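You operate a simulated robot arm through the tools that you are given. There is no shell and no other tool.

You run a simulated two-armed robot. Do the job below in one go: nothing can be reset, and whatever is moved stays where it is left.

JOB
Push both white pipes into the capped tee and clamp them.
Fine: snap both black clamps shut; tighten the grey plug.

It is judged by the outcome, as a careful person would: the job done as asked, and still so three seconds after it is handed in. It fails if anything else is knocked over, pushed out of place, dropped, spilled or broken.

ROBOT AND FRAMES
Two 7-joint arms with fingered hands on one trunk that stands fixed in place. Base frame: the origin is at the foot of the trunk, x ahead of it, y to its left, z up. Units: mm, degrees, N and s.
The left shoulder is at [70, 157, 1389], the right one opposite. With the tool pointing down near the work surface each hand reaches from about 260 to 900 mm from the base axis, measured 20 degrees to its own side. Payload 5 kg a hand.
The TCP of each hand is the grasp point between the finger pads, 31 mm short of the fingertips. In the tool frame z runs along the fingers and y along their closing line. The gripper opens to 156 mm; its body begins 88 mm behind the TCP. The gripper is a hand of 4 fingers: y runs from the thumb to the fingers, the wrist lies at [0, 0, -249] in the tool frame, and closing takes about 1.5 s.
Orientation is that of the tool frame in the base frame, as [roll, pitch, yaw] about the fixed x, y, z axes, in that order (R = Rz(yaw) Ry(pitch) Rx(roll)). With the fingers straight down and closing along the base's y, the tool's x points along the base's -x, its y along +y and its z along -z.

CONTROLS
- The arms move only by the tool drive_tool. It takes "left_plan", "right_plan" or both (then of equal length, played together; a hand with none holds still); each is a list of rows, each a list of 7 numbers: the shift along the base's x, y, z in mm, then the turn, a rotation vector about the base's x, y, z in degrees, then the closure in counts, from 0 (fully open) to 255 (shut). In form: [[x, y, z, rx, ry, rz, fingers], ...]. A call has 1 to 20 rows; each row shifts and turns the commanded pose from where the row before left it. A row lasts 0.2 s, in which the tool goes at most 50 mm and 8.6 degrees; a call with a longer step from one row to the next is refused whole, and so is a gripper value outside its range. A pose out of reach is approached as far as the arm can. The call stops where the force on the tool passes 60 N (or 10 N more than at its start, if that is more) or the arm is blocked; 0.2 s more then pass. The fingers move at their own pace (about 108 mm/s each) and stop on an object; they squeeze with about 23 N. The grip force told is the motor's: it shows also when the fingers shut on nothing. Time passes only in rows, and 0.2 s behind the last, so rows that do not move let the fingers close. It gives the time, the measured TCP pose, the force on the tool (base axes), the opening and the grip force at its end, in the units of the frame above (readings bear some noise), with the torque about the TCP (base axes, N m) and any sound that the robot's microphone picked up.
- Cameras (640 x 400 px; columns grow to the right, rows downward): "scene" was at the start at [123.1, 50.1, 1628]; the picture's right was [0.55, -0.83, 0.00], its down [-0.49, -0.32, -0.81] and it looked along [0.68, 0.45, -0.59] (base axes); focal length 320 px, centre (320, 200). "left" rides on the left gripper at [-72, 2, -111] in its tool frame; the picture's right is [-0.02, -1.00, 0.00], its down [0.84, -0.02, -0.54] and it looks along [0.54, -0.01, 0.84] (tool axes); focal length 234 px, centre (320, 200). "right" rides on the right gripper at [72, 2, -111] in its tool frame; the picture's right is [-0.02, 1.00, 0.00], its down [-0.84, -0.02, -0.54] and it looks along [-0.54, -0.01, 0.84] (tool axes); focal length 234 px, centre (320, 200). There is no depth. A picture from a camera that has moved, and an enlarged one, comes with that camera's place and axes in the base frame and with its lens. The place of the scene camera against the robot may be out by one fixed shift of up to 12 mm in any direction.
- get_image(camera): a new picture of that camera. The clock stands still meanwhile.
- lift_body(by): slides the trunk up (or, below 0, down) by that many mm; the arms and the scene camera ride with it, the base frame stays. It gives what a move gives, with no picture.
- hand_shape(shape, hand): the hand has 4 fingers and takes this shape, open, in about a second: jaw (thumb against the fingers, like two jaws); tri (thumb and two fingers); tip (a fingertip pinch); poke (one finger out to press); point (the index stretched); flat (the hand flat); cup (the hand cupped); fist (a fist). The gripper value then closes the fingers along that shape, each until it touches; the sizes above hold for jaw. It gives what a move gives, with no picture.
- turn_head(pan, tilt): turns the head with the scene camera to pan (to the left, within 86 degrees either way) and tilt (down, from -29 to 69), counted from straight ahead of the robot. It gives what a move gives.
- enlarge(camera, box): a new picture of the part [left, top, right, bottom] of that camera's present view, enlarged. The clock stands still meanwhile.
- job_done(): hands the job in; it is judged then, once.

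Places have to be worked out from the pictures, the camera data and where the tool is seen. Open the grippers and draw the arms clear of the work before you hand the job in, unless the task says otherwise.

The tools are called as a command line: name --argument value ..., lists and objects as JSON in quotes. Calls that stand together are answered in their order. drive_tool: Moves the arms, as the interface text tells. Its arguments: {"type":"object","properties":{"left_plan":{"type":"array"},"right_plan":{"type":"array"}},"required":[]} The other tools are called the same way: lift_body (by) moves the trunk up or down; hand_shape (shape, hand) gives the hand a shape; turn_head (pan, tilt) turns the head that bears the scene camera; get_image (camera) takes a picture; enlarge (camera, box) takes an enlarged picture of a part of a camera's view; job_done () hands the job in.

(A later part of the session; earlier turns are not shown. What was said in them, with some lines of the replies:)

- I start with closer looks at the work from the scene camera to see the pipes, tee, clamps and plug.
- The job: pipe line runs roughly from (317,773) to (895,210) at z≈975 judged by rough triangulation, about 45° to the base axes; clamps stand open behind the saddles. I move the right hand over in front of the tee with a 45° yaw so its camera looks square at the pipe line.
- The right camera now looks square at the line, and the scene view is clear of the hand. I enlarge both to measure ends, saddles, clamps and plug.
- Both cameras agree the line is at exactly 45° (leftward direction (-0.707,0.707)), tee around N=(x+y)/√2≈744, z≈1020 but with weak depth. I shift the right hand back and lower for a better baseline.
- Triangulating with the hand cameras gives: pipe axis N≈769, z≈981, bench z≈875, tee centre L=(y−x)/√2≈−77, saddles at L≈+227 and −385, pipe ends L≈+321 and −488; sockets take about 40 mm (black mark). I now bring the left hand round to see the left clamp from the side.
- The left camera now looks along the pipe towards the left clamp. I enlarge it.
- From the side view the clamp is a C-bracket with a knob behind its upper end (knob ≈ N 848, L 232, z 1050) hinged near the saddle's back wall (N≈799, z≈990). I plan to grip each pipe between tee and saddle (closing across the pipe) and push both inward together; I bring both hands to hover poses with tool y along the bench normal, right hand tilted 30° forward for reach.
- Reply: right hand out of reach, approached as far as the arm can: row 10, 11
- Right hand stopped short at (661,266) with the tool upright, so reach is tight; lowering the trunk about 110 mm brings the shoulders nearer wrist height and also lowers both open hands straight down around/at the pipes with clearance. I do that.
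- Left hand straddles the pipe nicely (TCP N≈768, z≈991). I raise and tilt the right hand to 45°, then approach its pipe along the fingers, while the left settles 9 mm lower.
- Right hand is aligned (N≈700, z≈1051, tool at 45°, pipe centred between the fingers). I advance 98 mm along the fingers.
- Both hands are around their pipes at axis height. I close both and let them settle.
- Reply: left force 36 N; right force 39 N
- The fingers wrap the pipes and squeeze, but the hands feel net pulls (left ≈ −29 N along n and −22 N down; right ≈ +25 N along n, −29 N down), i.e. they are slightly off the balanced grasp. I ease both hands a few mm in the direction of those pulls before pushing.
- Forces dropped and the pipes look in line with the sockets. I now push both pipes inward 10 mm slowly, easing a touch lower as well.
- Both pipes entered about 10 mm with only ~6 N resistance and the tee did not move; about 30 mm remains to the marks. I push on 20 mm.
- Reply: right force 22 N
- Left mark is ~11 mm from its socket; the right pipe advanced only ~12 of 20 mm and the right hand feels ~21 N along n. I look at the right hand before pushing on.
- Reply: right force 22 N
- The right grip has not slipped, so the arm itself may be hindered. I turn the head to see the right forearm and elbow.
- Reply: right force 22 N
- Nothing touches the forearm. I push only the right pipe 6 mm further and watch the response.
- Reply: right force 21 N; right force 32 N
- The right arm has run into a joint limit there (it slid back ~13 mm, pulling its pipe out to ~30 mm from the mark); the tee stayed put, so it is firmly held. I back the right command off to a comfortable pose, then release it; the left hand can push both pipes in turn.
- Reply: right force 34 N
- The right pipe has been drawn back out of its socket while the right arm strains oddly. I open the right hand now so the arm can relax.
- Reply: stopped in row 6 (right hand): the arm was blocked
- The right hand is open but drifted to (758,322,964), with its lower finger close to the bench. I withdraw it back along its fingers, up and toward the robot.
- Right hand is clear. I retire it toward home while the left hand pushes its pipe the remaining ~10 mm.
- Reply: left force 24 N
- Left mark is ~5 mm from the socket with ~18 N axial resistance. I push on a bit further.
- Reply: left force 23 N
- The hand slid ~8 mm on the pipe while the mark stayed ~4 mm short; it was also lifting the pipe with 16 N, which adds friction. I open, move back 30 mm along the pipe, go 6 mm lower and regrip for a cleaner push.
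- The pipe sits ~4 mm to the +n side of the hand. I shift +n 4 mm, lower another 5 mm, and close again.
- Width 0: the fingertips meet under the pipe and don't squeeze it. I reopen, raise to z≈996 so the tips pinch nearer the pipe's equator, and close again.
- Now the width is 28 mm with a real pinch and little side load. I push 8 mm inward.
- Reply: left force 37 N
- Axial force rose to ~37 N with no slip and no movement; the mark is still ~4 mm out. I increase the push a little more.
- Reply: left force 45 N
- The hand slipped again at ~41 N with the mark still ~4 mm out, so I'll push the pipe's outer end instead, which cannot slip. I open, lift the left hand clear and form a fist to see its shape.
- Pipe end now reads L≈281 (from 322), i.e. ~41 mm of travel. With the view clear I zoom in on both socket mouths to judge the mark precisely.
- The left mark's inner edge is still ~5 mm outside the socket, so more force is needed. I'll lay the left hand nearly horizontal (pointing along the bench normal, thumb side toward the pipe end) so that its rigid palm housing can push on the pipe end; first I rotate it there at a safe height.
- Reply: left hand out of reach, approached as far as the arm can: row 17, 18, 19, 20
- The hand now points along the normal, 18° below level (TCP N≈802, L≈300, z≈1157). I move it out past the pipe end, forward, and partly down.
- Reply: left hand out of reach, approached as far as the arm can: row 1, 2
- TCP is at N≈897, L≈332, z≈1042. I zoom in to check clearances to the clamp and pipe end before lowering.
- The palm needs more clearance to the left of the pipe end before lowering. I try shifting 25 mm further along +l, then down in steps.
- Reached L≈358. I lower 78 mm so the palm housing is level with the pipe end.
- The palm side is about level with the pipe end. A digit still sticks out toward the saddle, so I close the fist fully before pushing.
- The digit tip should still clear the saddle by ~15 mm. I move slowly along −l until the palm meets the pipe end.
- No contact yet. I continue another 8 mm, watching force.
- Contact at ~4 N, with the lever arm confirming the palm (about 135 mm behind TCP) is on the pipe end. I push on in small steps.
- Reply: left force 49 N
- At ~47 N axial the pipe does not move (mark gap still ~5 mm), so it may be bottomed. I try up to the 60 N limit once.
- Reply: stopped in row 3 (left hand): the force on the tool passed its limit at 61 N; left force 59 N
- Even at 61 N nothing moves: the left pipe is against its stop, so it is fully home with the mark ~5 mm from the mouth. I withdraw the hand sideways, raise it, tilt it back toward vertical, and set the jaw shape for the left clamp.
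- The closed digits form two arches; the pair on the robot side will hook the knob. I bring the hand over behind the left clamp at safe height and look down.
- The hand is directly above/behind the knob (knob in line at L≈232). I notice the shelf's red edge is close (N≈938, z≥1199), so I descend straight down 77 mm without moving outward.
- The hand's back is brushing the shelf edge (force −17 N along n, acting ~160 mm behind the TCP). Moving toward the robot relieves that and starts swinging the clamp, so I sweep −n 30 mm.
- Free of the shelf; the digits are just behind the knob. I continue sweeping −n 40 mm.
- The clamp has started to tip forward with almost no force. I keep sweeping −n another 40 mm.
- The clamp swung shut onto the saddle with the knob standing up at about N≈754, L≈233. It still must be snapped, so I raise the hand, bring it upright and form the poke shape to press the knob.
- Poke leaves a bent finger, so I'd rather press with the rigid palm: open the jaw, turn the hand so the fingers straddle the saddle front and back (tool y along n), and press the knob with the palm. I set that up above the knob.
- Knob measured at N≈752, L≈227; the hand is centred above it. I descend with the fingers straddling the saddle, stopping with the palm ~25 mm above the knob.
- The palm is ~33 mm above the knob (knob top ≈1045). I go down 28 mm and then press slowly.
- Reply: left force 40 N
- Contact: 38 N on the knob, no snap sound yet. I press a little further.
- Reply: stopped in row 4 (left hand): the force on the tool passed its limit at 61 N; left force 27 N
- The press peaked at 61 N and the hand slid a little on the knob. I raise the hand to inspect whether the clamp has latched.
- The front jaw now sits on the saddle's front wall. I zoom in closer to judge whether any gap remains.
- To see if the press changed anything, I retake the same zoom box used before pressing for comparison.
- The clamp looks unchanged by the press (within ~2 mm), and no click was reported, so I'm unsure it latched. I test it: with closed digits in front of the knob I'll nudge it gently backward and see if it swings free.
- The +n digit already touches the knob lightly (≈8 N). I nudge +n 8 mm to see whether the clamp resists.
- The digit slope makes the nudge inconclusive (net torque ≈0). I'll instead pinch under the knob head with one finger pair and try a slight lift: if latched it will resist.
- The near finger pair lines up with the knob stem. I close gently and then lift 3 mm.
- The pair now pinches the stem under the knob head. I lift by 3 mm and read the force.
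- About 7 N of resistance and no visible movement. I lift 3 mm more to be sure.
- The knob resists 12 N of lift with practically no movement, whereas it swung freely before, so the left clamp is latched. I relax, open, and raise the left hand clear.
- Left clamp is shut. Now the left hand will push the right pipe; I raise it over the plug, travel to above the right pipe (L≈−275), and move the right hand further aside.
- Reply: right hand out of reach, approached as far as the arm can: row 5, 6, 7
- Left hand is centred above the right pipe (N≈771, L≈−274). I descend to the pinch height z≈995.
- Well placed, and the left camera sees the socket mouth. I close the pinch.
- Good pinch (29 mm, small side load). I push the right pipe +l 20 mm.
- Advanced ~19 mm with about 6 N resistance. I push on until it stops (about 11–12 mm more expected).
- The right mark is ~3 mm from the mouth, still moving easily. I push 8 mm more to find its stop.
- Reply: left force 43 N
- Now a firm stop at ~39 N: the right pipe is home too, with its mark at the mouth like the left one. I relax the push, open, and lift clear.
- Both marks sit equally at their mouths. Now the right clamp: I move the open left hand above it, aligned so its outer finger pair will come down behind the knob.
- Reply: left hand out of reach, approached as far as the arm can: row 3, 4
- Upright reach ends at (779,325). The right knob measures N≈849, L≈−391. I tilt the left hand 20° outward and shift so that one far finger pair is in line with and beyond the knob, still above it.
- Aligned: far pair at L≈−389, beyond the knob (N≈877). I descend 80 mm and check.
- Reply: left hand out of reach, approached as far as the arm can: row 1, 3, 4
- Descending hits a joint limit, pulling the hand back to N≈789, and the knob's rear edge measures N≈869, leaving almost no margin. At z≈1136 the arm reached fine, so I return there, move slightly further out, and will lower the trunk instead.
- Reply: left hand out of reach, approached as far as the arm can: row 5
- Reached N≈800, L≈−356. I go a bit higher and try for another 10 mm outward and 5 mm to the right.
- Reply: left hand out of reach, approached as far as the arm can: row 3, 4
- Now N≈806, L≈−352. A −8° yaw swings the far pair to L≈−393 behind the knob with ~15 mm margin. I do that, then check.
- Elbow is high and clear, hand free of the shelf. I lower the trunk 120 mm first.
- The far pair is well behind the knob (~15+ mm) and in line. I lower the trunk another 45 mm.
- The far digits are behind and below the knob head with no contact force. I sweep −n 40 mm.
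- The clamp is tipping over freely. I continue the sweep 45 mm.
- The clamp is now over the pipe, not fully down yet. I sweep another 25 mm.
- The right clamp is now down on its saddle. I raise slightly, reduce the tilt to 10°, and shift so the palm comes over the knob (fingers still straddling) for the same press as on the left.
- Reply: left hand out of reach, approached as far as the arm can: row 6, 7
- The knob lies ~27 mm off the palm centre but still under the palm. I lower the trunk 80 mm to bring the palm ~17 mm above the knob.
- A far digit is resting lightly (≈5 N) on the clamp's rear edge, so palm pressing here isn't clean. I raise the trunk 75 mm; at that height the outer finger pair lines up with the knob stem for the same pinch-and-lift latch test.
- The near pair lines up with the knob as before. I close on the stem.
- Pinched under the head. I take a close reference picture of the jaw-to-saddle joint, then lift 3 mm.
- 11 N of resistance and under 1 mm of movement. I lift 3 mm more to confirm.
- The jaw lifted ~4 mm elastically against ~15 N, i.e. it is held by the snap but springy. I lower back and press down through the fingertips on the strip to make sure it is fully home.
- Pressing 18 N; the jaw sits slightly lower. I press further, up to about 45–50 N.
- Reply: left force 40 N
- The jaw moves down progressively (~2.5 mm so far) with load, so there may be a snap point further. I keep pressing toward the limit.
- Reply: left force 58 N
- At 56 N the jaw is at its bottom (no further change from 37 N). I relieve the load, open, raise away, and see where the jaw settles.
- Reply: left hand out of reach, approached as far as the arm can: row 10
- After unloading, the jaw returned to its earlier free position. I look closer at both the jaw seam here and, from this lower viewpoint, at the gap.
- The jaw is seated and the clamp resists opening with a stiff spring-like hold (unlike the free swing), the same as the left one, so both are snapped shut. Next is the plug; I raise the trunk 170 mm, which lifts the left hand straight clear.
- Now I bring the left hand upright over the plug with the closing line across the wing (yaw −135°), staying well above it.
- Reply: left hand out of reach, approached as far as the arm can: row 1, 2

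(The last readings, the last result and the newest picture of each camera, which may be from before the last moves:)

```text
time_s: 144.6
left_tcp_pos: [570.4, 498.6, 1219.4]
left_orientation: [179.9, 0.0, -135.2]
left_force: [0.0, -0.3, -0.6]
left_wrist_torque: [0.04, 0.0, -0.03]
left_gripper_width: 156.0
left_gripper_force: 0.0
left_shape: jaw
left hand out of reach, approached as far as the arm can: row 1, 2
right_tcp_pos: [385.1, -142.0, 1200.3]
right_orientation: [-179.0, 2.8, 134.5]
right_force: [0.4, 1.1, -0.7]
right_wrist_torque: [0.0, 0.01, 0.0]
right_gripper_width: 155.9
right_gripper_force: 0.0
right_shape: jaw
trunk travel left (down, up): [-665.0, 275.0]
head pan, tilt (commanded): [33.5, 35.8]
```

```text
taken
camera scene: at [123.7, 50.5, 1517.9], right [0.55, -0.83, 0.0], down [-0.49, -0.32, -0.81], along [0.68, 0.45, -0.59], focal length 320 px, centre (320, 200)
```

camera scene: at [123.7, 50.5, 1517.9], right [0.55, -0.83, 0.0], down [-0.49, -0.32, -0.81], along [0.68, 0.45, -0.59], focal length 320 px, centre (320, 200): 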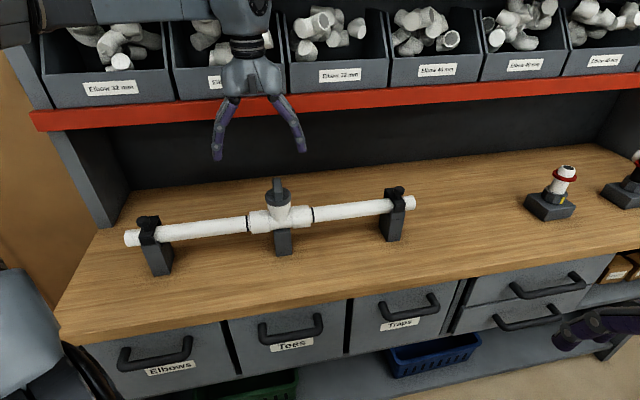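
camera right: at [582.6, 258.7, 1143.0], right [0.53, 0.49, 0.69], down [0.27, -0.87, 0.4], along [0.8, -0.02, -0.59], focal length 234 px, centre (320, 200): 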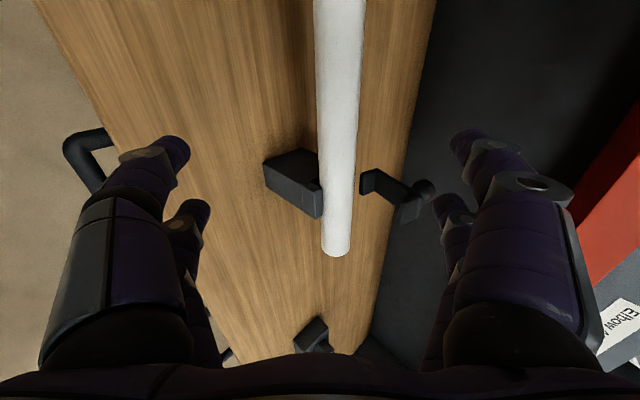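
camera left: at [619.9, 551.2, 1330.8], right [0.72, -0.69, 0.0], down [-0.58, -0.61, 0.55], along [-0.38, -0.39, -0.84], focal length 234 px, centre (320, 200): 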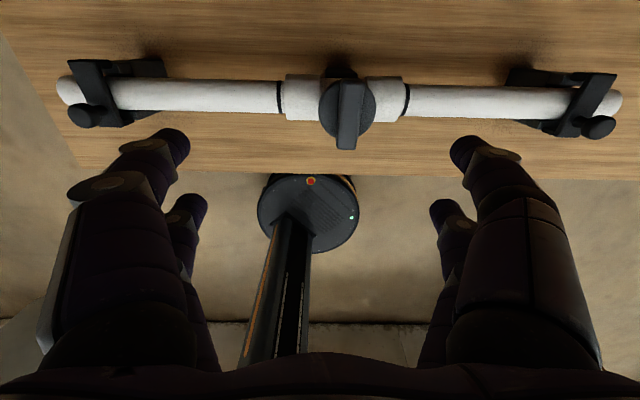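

The left camera shows the whole assembly with both clamps closed symmetrically. I zoom on the plug to measure the wing.

enlarge --camera "left" --box '[280, 50, 410, 160]'

enlarge --camera "left" --box '[40, 40, 180, 140]'

enlarge --camera "left" --box '[490, 40, 640, 150]'

```text
3.64 times, centred on (345, 105) of left
camera zoom: at [619.9, 551.2, 1330.8], right [0.72, -0.69, 0.0], down [-0.58, -0.61, 0.55], along [-0.38, -0.39, -0.84], focal length 852 px, centre (229, 546)
```

zoom: 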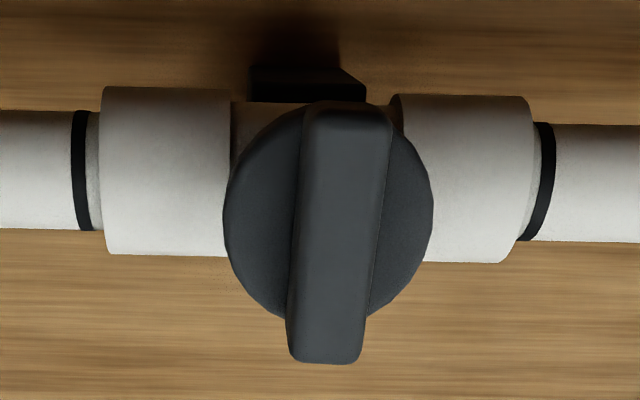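

```text
4.00 times, centred on (110, 90) of left
camera zoom: at [619.9, 551.2, 1330.8], right [0.72, -0.69, 0.0], down [-0.58, -0.61, 0.55], along [-0.38, -0.39, -0.84], focal length 937 px, centre (1160, 640)
```

zoom: 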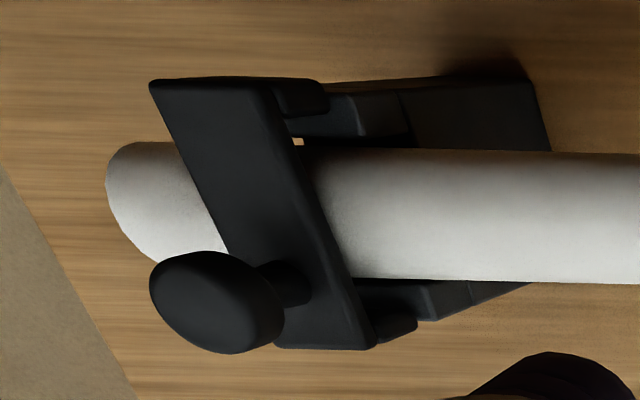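

```text
3.64 times, centred on (565, 95) of left
camera zoom: at [619.9, 551.2, 1330.8], right [0.72, -0.69, 0.0], down [-0.58, -0.61, 0.55], along [-0.38, -0.39, -0.84], focal length 852 px, centre (-571, 582)
```

zoom: 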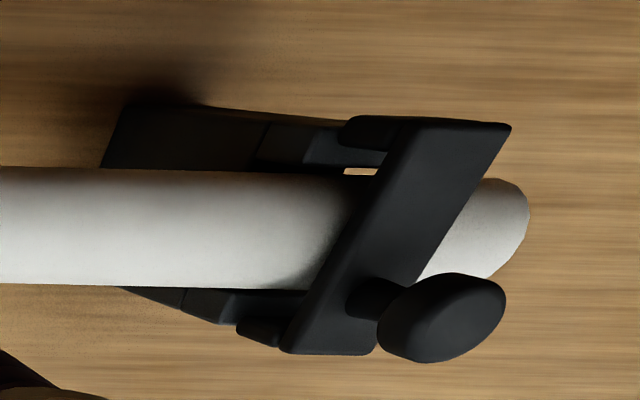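

The wing lies exactly along n; plug centre measures N≈771, L≈−79, wing top ≈1086. I centre the hand and descend so the fingertips end just above the plug's flange.

drive_tool --left_plan '[[15, -5, 0, 0, 0, 0, 0], [15, -5, 0, 0, 0, 0, 0], [0, 0, -32, 0, 0, 0, 0], [0, 0, -32, 0, 0, 0, 0], [0, 0, -32, 0, 0, 0, 0], [0, 0, -30, 0, 0, 0, 0], [0, 0, 0, 0, 0, 0, 0]]'

get_image --camera "left"

enlarge --camera "scene" --box '[200, 120, 340, 260]'

```text
time_s: 146.2
left_tcp_pos: [600.9, 489.6, 1094.1]
left_orientation: [180.0, 0.0, -135.1]
left_force: [0.2, -0.3, 0.5]
left_wrist_torque: [0.04, 0.0, -0.03]
left_gripper_width: 155.8
left_gripper_force: 0.0
left_shape: jaw
right_tcp_pos: [383.2, -142.2, 1200.0]
right_orientation: [-178.9, 2.6, 134.5]
right_force: [-0.6, -0.2, 0.1]
right_wrist_torque: [0.03, -0.03, -0.01]
right_gripper_width: 155.9
right_gripper_force: 0.1
right_shape: jaw
trunk travel left (down, up): [-665.0, 275.0]
head pan, tilt (commanded): [33.5, 35.8]
```

```text
taken
camera left: at [650.5, 541.4, 1205.1], right [0.72, -0.69, 0.0], down [-0.58, -0.61, 0.54], along [-0.38, -0.39, -0.84], focal length 234 px, centre (320, 200)
```

left: 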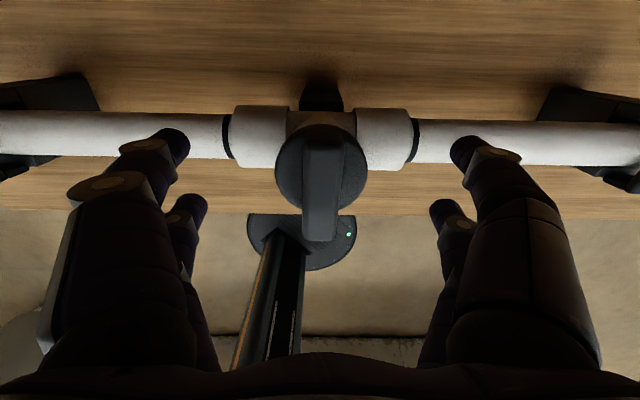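

```text
2.86 times, centred on (270, 190) of scene
camera zoom: at [122.9, 50.7, 1518.0], right [0.55, -0.83, 0.0], down [-0.49, -0.32, -0.81], along [0.68, 0.45, -0.58], focal length 914 px, centre (463, 229)
```

zoom: 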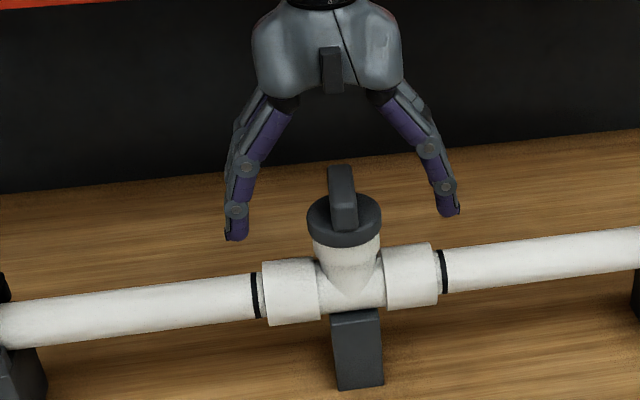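

Well centred: the wing lies between both finger pairs. I lower 5 mm and close on the wing.

drive_tool --left_plan '[[0, 0, -5, 0, 0, 0, 0], [0, 0, 0, 0, 0, 0, 120], [0, 0, 0, 0, 0, 0, 180], [0, 0, 0, 0, 0, 0, 255], [0, 0, 0, 0, 0, 0, 255], [0, 0, 0, 0, 0, 0, 255], [0, 0, 0, 0, 0, 0, 255], [0, 0, 0, 0, 0, 0, 255], [0, 0, 0, 0, 0, 0, 255]]'

get_image --camera "left"

enlarge --camera "scene" --box '[220, 130, 340, 250]'

```text
time_s: 148.2
left_tcp_pos: [601.2, 489.5, 1089.8]
left_orientation: [-179.9, 0.1, -135.2]
left_force: [3.9, 5.8, 14.2]
left_wrist_torque: [0.2, -0.13, 0.0]
left_gripper_width: 36.1
left_gripper_force: 23.2
left_shape: jaw
right_tcp_pos: [384.2, -142.0, 1200.8]
right_orientation: [-178.9, 2.8, 134.5]
right_force: [0.2, -0.1, 0.3]
right_wrist_torque: [-0.02, 0.0, -0.02]
right_gripper_width: 156.0
right_gripper_force: 0.1
right_shape: jaw
trunk travel left (down, up): [-665.0, 275.0]
head pan, tilt (commanded): [33.5, 35.8]
```

```text
taken
camera left: at [650.5, 541.6, 1201.3], right [0.72, -0.69, 0.0], down [-0.58, -0.61, 0.54], along [-0.38, -0.39, -0.84], focal length 234 px, centre (320, 200)
```

left: 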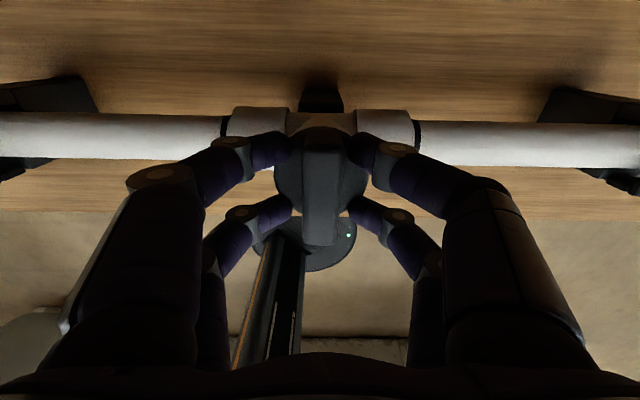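

```text
3.33 times, centred on (280, 190) of scene
camera zoom: at [122.3, 51.0, 1518.2], right [0.55, -0.83, 0.0], down [-0.49, -0.32, -0.81], along [0.68, 0.45, -0.58], focal length 1066 px, centre (453, 233)
```

zoom: 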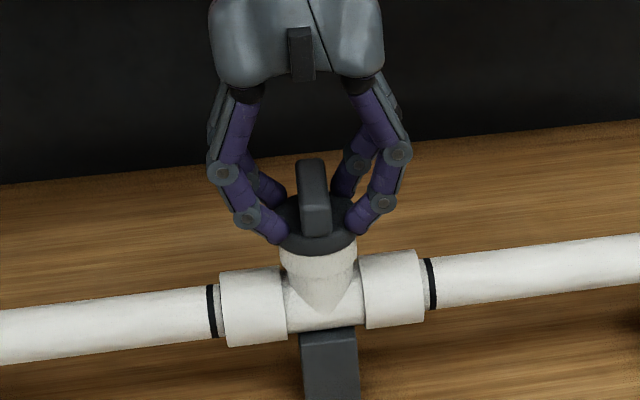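

Width 36 mm and +14 N upward: the tips are resting on the flange rather than the wing. I raise 9 mm so they close on the wing faces.

drive_tool --left_plan '[[0, 0, 3, 0, 0, 0, 200], [0, 0, 3, 0, 0, 0, 200], [0, 0, 3, 0, 0, 0, 255], [0, 0, 0, 0, 0, 0, 255], [0, 0, 0, 0, 0, 0, 255], [0, 0, 0, 0, 0, 0, 255]]'

enlarge --camera "scene" --box '[240, 140, 320, 220]'

enlarge --camera "left" --box '[220, 90, 420, 270]'

```text
time_s: 149.6
left_tcp_pos: [600.9, 490.1, 1097.5]
left_orientation: [-179.9, 0.0, -135.1]
left_force: [2.5, 6.1, 3.2]
left_wrist_torque: [0.02, 0.08, 0.02]
left_gripper_width: 28.3
left_gripper_force: 22.9
left_shape: jaw
right_tcp_pos: [385.0, -140.3, 1200.7]
right_orientation: [-178.7, 2.8, 134.5]
right_force: [1.2, -0.2, -0.1]
right_wrist_torque: [0.01, -0.02, -0.01]
right_gripper_width: 155.9
right_gripper_force: 0.1
right_shape: jaw
trunk travel left (down, up): [-665.0, 275.0]
head pan, tilt (commanded): [33.5, 35.8]
```

```text
5.00 times, centred on (280, 180) of scene
camera zoom: at [123.4, 52.0, 1518.0], right [0.55, -0.83, 0.0], down [-0.49, -0.32, -0.81], along [0.68, 0.45, -0.59], focal length 1599 px, centre (520, 300)
```

zoom: 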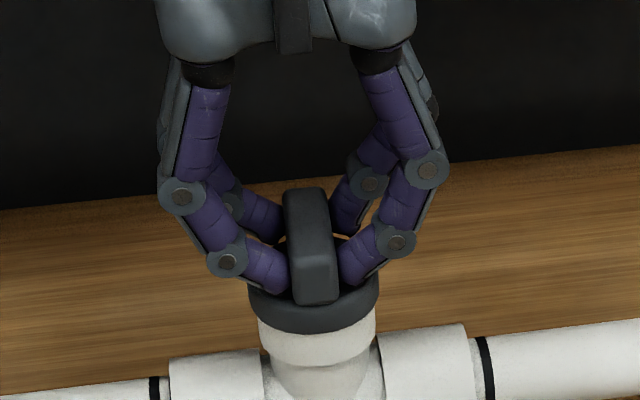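

```text
2.22 times, centred on (320, 180) of left
camera zoom: at [650.8, 541.9, 1209.1], right [0.72, -0.69, 0.0], down [-0.58, -0.61, 0.54], along [-0.38, -0.39, -0.84], focal length 520 px, centre (320, 244)
```

zoom: 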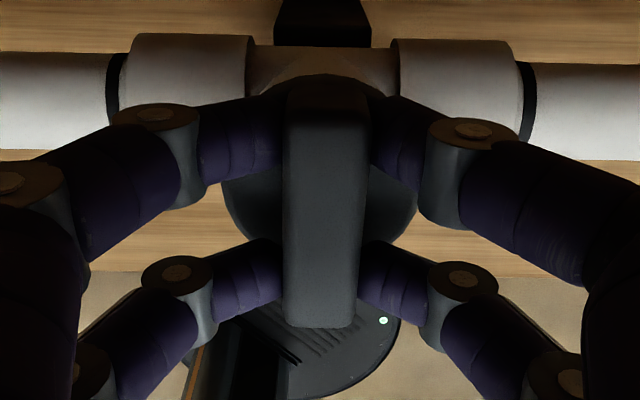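

Both pairs now grip the wing faces (28 mm, little side force). I turn clockwise (seen from above) 30° and watch the torque.

drive_tool --left_plan '[[0, 0, 0, 0, 0, -5, 255], [0, 0, 0, 0, 0, -5, 255], [0, 0, 0, 0, 0, -5, 255], [0, 0, 0, 0, 0, -5, 255], [0, 0, 0, 0, 0, -5, 255], [0, 0, 0, 0, 0, -5, 255], [0, 0, 0, 0, 0, 0, 255]]'

enlarge --camera "scene" --box '[240, 140, 320, 220]'

enlarge --camera "left" --box '[220, 90, 420, 270]'

```text
time_s: 151.2
left_tcp_pos: [601.7, 489.8, 1097.0]
left_orientation: [180.0, 0.2, -165.2]
left_force: [12.2, 8.3, 12.9]
left_wrist_torque: [0.15, -0.07, -0.01]
left_gripper_width: 28.2
left_gripper_force: 23.2
left_shape: jaw
right_tcp_pos: [384.8, -141.8, 1200.0]
right_orientation: [-178.8, 2.7, 134.5]
right_force: [0.4, 1.5, 0.2]
right_wrist_torque: [0.01, 0.0, 0.01]
right_gripper_width: 155.8
right_gripper_force: 0.1
right_shape: jaw
trunk travel left (down, up): [-665.0, 275.0]
head pan, tilt (commanded): [33.5, 35.8]
```

```text
5.00 times, centred on (280, 180) of scene
camera zoom: at [124.3, 51.5, 1518.0], right [0.55, -0.83, 0.0], down [-0.49, -0.32, -0.81], along [0.68, 0.45, -0.59], focal length 1599 px, centre (520, 300)
```

zoom: 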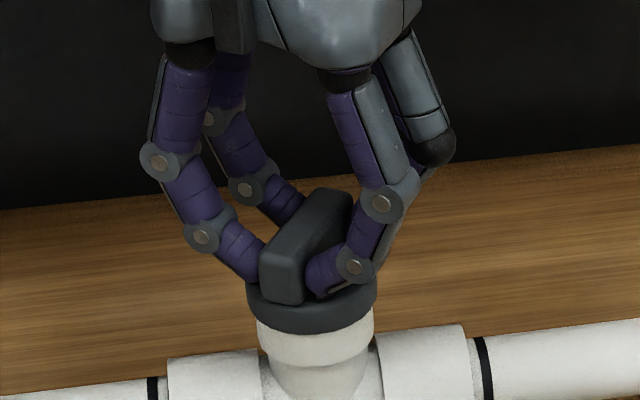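

```text
2.22 times, centred on (320, 180) of left
camera zoom: at [670.8, 509.0, 1208.7], right [0.28, -0.96, 0.0], down [-0.81, -0.23, 0.54], along [-0.52, -0.15, -0.84], focal length 520 px, centre (320, 244)
```

zoom: 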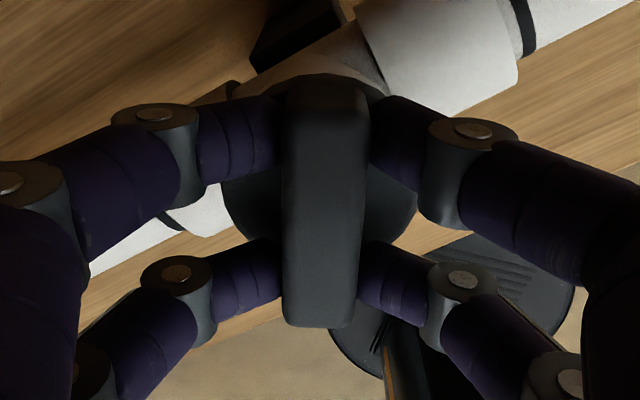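

The wing turns freely with the hand (torque ≈0). I continue another 30° clockwise.

drive_tool --left_plan '[[0, 0, 1, 0, 0, -5, 255], [0, 0, 0, 0, 0, -5, 255], [0, 0, 0, 0, 0, -5, 255], [0, 0, 0, 0, 0, -5, 255], [0, 0, 0, 0, 0, -5, 255], [0, 0, 0, 0, 0, -5, 255], [0, 0, 0, 0, 0, 0, 255]]'

enlarge --camera "scene" --box '[230, 140, 330, 250]'

```text
time_s: 152.8
left_tcp_pos: [601.9, 487.9, 1097.1]
left_orientation: [-180.0, -0.1, 164.8]
left_force: [15.3, 2.4, 8.4]
left_wrist_torque: [0.1, -0.19, -0.05]
left_gripper_width: 28.4
left_gripper_force: 23.3
left_shape: jaw
right_tcp_pos: [386.0, -142.3, 1199.7]
right_orientation: [-178.7, 2.6, 134.4]
right_force: [0.4, 0.1, 0.1]
right_wrist_torque: [-0.01, -0.02, 0.01]
right_gripper_width: 156.0
right_gripper_force: 0.1
right_shape: jaw
trunk travel left (down, up): [-665.0, 275.0]
head pan, tilt (commanded): [33.5, 35.8]
```

```text
3.64 times, centred on (280, 195) of scene
camera zoom: at [125.6, 50.8, 1517.8], right [0.55, -0.83, 0.0], down [-0.49, -0.32, -0.81], along [0.68, 0.45, -0.59], focal length 1163 px, centre (466, 218)
```

zoom: 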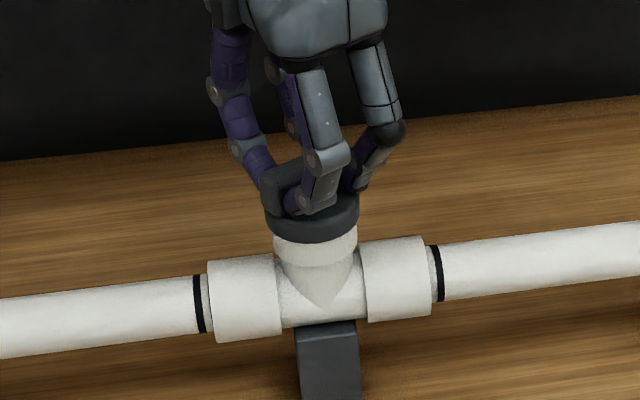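

60° turned, torque still ≈0; a 15 N sideways load suggests I'm ~2 mm off axis. I correct +x 2 mm and turn another 30°.

drive_tool --left_plan '[[1, 0, 0, 0, 0, -5, 255], [1, 0, 0, 0, 0, -5, 255], [0, 0, 0, 0, 0, -5, 255], [0, 0, 0, 0, 0, -5, 255], [0, 0, 0, 0, 0, -5, 255], [0, 0, 0, 0, 0, -5, 255], [0, 0, 0, 0, 0, 0, 255]]'

enlarge --camera "scene" --box '[230, 140, 330, 250]'

```text
time_s: 154.3
left_tcp_pos: [601.2, 488.1, 1098.7]
left_orientation: [-180.0, 0.0, 134.8]
left_force: [1.9, -3.6, -0.2]
left_wrist_torque: [0.0, 0.04, 0.22]
left_gripper_width: 28.8
left_gripper_force: 22.7
left_shape: jaw
right_tcp_pos: [385.0, -143.2, 1201.0]
right_orientation: [-179.0, 2.8, 134.6]
right_force: [0.1, 0.1, 0.0]
right_wrist_torque: [0.01, 0.0, -0.02]
right_gripper_width: 155.6
right_gripper_force: 0.1
right_shape: jaw
trunk travel left (down, up): [-665.0, 275.0]
head pan, tilt (commanded): [33.5, 35.8]
```

```text
3.64 times, centred on (280, 195) of scene
camera zoom: at [123.7, 50.5, 1517.9], right [0.55, -0.83, 0.0], down [-0.49, -0.32, -0.81], along [0.68, 0.45, -0.59], focal length 1163 px, centre (466, 218)
```

zoom: 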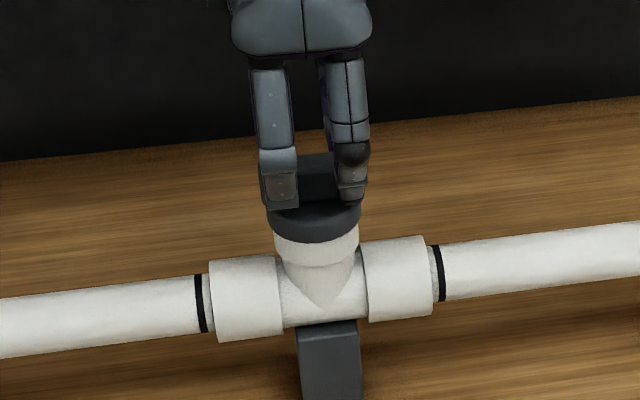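

90° turned; reaction torque 0.22 N·m begins to show. I continue 20° further.

drive_tool --left_plan '[[0, 0, 0, 0, 0, -4, 255], [0, 0, 0, 0, 0, -4, 255], [0, 0, 0, 0, 0, -4, 255], [0, 0, 0, 0, 0, -4, 255], [0, 0, 0, 0, 0, -4, 255], [0, 0, 0, 0, 0, 0, 255]]'

enlarge --camera "left" --box '[220, 90, 420, 270]'

enlarge --camera "scene" --box '[230, 140, 330, 250]'

```text
time_s: 155.8
left_tcp_pos: [603.0, 489.4, 1097.9]
left_orientation: [180.0, 0.0, 114.8]
left_force: [1.1, -0.3, 2.5]
left_wrist_torque: [-0.05, 0.0, 2.28]
left_gripper_width: 27.8
left_gripper_force: 22.6
left_shape: jaw
right_tcp_pos: [383.9, -141.5, 1199.4]
right_orientation: [-179.0, 2.7, 134.5]
right_force: [0.0, 0.3, -0.1]
right_wrist_torque: [0.01, 0.03, 0.02]
right_gripper_width: 156.0
right_gripper_force: 0.0
right_shape: jaw
trunk travel left (down, up): [-665.0, 275.0]
head pan, tilt (commanded): [33.5, 35.8]
```

```text
2.22 times, centred on (320, 180) of left
camera zoom: at [634.1, 423.9, 1209.9], right [-0.9, -0.44, 0.0], down [-0.37, 0.75, 0.55], along [-0.24, 0.49, -0.84], focal length 520 px, centre (320, 244)
```

zoom: 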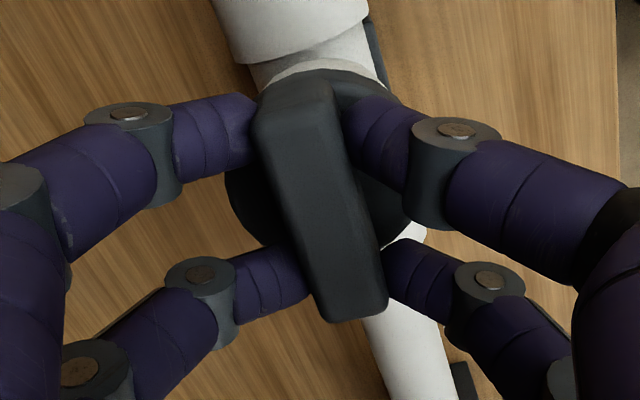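

```text
3.64 times, centred on (280, 195) of scene
camera zoom: at [123.2, 51.0, 1518.0], right [0.55, -0.83, 0.0], down [-0.49, -0.32, -0.81], along [0.68, 0.45, -0.58], focal length 1163 px, centre (466, 218)
```

zoom: 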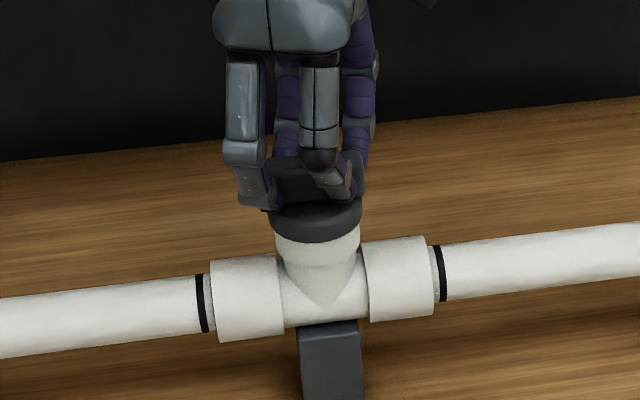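

Torque rose to 2.3 N·m and the wing no longer follows the hand: it stopped with the wing in line with the pipes, so the plug is tight. I let the wind-up relax (+17°), open, and lift off.

drive_tool --left_plan '[[0, 0, 0, 0, 0, 6, 255], [0, 0, 0, 0, 0, 6, 255], [0, 0, 0, 0, 0, 5, 255], [0, 0, 0, 0, 0, 0, 255]]'

drive_tool --left_plan '[[0, 0, 0, 0, 0, 0, 0], [0, 0, 0, 0, 0, 0, 0], [0, 0, 0, 0, 0, 0, 0], [0, 0, 0, 0, 0, 0, 0], [0, 0, 0, 0, 0, 0, 0], [0, 0, 30, 0, 0, 0, 0], [0, 0, 40, 0, 0, 0, 0], [0, 0, 40, 0, 0, 0, 0]]'

enlarge --camera "scene" --box '[230, 150, 330, 250]'

get_image --camera "left"

```text
time_s: 156.8
left_tcp_pos: [601.8, 488.3, 1097.5]
left_orientation: [180.0, 0.0, 131.8]
left_force: [-2.0, 0.3, 0.9]
left_wrist_torque: [-0.04, 0.06, 0.02]
left_gripper_width: 28.1
left_gripper_force: 22.9
left_shape: jaw
right_tcp_pos: [383.2, -142.9, 1201.0]
right_orientation: [-178.9, 2.7, 134.5]
right_force: [0.0, -0.1, -0.9]
right_wrist_torque: [0.03, 0.02, -0.01]
right_gripper_width: 155.9
right_gripper_force: 0.1
right_shape: jaw
trunk travel left (down, up): [-665.0, 275.0]
head pan, tilt (commanded): [33.5, 35.8]
```

```text
time_s: 158.6
left_tcp_pos: [601.5, 488.4, 1208.6]
left_orientation: [179.9, 0.0, 131.7]
left_force: [-0.5, 0.0, 0.6]
left_wrist_torque: [0.02, 0.0, 0.0]
left_gripper_width: 155.9
left_gripper_force: 0.0
left_shape: jaw
right_tcp_pos: [383.2, -142.2, 1199.9]
right_orientation: [-178.9, 2.7, 134.4]
right_force: [0.2, -0.5, -0.6]
right_wrist_torque: [-0.01, 0.01, 0.0]
right_gripper_width: 155.9
right_gripper_force: 0.1
right_shape: jaw
trunk travel left (down, up): [-665.0, 275.0]
head pan, tilt (commanded): [33.5, 35.8]
```

```text
4.00 times, centred on (280, 200) of scene
camera zoom: at [122.6, 50.5, 1518.0], right [0.55, -0.83, 0.0], down [-0.49, -0.32, -0.81], along [0.68, 0.45, -0.58], focal length 1279 px, centre (480, 200)
```

zoom: 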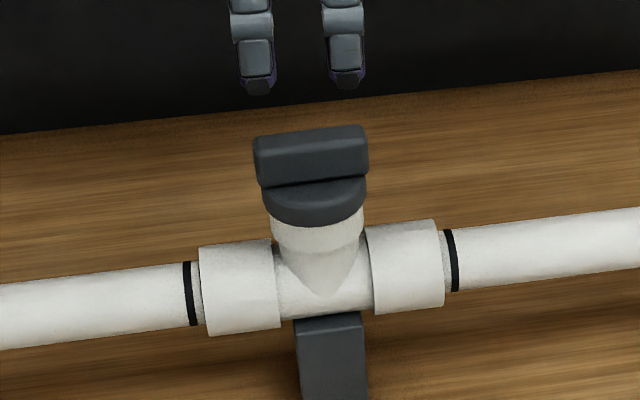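

```text
taken
camera left: at [651.1, 435.8, 1320.4], right [-0.73, -0.68, 0.0], down [-0.57, 0.61, 0.55], along [-0.37, 0.4, -0.84], focal length 234 px, centre (320, 200)
```

left: 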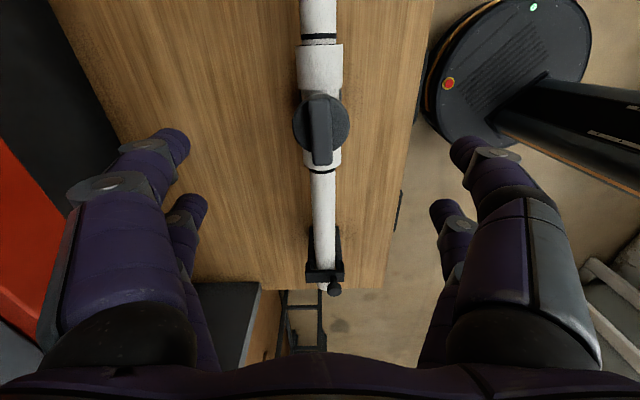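

The wing now stands parallel to the pipes and both marks are at the socket mouths. I draw the left arm up and back from the work, then raise the trunk to the starting height.

drive_tool --left_plan '[[0, 0, 40, 0, 0, 0, 0], [0, 0, 30, 0, 0, 0, 0], [-35, 17, 0, 0, 0, 0, 0], [-35, 17, 0, 0, 0, 0, 0], [-35, 17, 0, 0, 0, 0, 0], [-35, 17, 0, 0, 0, 0, 0], [-35, 17, 0, 0, 0, 0, 0], [-33, 17, 0, 0, 0, 0, 0], [0, 0, 0, 0, 0, 0, 0]]'

lift_body --by 110

get_image --camera "scene"

enlarge --camera "scene" --box '[110, 210, 210, 310]'

enlarge --camera "scene" --box '[340, 190, 440, 280]'

enlarge --camera "scene" --box '[230, 200, 340, 290]'

```text
time_s: 160.6
left_tcp_pos: [396.2, 591.6, 1276.7]
left_orientation: [-179.9, -0.1, 131.8]
left_force: [0.6, 0.2, 0.6]
left_wrist_torque: [-0.02, 0.01, -0.01]
left_gripper_width: 156.1
left_gripper_force: 0.1
left_shape: jaw
right_tcp_pos: [386.1, -141.5, 1199.2]
right_orientation: [-178.8, 2.7, 134.5]
right_force: [-0.4, 0.0, -0.4]
right_wrist_torque: [-0.06, 0.03, 0.02]
right_gripper_width: 156.0
right_gripper_force: 0.2
right_shape: jaw
trunk travel left (down, up): [-665.0, 275.0]
head pan, tilt (commanded): [33.5, 35.8]
```

```text
time_s: 162.0
left_tcp_pos: [394.4, 589.7, 1387.1]
left_orientation: [180.0, 0.0, 131.7]
left_force: [0.6, -0.8, 0.4]
left_wrist_torque: [0.02, 0.03, -0.01]
left_gripper_width: 156.1
left_gripper_force: 0.1
left_shape: jaw
right_tcp_pos: [384.9, -141.8, 1310.7]
right_orientation: [-179.0, 2.8, 134.6]
right_force: [0.3, 1.0, 0.1]
right_wrist_torque: [0.01, 0.03, 0.0]
right_gripper_width: 155.7
right_gripper_force: 0.0
right_shape: jaw
trunk travel left (down, up): [-775.0, 165.0]
head pan, tilt (commanded): [33.5, 35.8]
```

```text
taken
camera scene: at [123.2, 51.4, 1627.9], right [0.55, -0.83, 0.0], down [-0.49, -0.32, -0.81], along [0.68, 0.45, -0.59], focal length 320 px, centre (320, 200)
```

scene: 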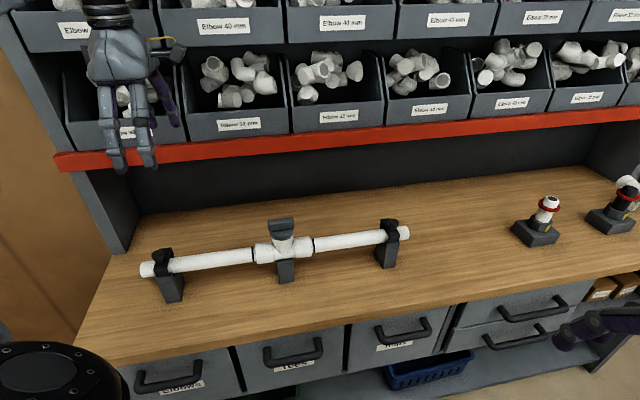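

```text
4.00 times, centred on (160, 260) of scene
camera zoom: at [123.2, 51.4, 1627.9], right [0.55, -0.83, 0.0], down [-0.49, -0.32, -0.81], along [0.68, 0.45, -0.59], focal length 1279 px, centre (960, -40)
```

zoom: 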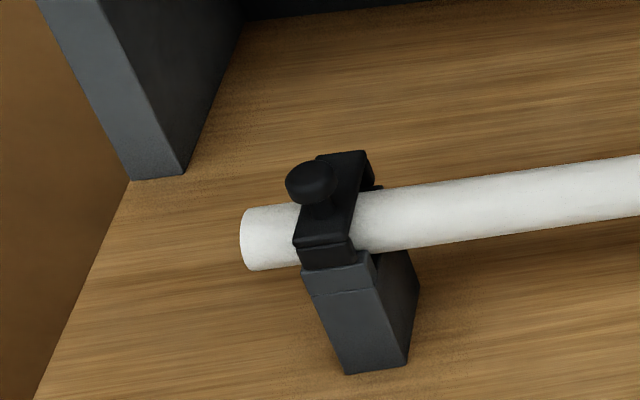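

```text
4.44 times, centred on (390, 235) of scene
camera zoom: at [123.2, 51.4, 1627.9], right [0.55, -0.83, 0.0], down [-0.49, -0.32, -0.81], along [0.68, 0.45, -0.59], focal length 1422 px, centre (9, 44)
```

zoom: 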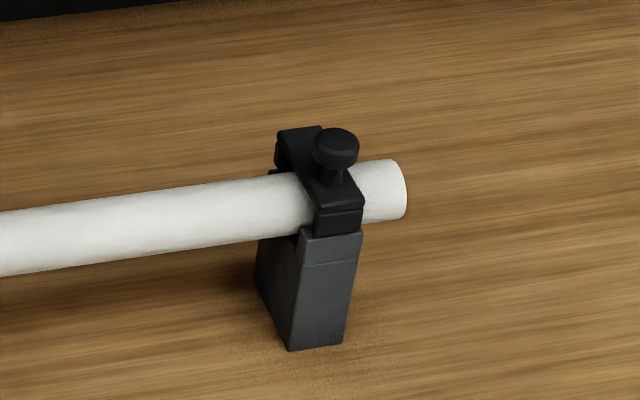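

```text
4.44 times, centred on (285, 245) of scene
camera zoom: at [123.2, 51.4, 1627.9], right [0.55, -0.83, 0.0], down [-0.49, -0.32, -0.81], along [0.68, 0.45, -0.59], focal length 1422 px, centre (476, 0)
```

zoom: 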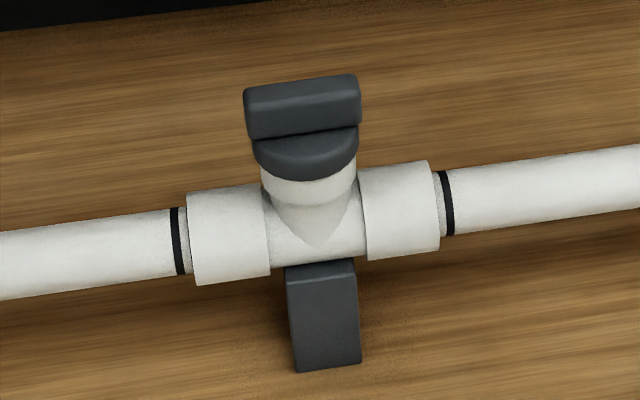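

Final views: both pipes are home with their marks at the mouths, the tee has not moved, both clamps are shut on their saddles, and the plug is tight with its wing along the pipes. Both grippers are open and the arms are clear, so I hand the job in.

job_done

```text
The job is handed in.
```

The job is handed in: both pipes are pushed into the tee, both clamps are shut, and the plug is tight. Whether the clamps fully snapped is my judgement from a lift test; the microphone reported no click.

- **Pipes:** each went in until it hit a firm stop. The left would not move at 61 N, the right at about 39 N. Each black mark ends up about 4–5 mm outside its socket, the same on both sides. The tee did not move.
- **Clamps:** both swung over and seated on their saddles. I pressed the left with 61 N and the right with 56 N. When lifted, each resisted 12–15 N and gave only a few millimetres, where before they swung freely.
- **Plug:** it turned 90° clockwise and then stopped, with 2.3 N·m of torque. The wing now lies in line with the pipes.

Two things did not go cleanly. The right arm ran into a joint limit early on and pulled its pipe back out, so the left hand pushed both pipes in. The left hand also brushed the shelf edge with about 17 N; nothing appeared to move.

Both grippers are open and the arms are clear of the work.
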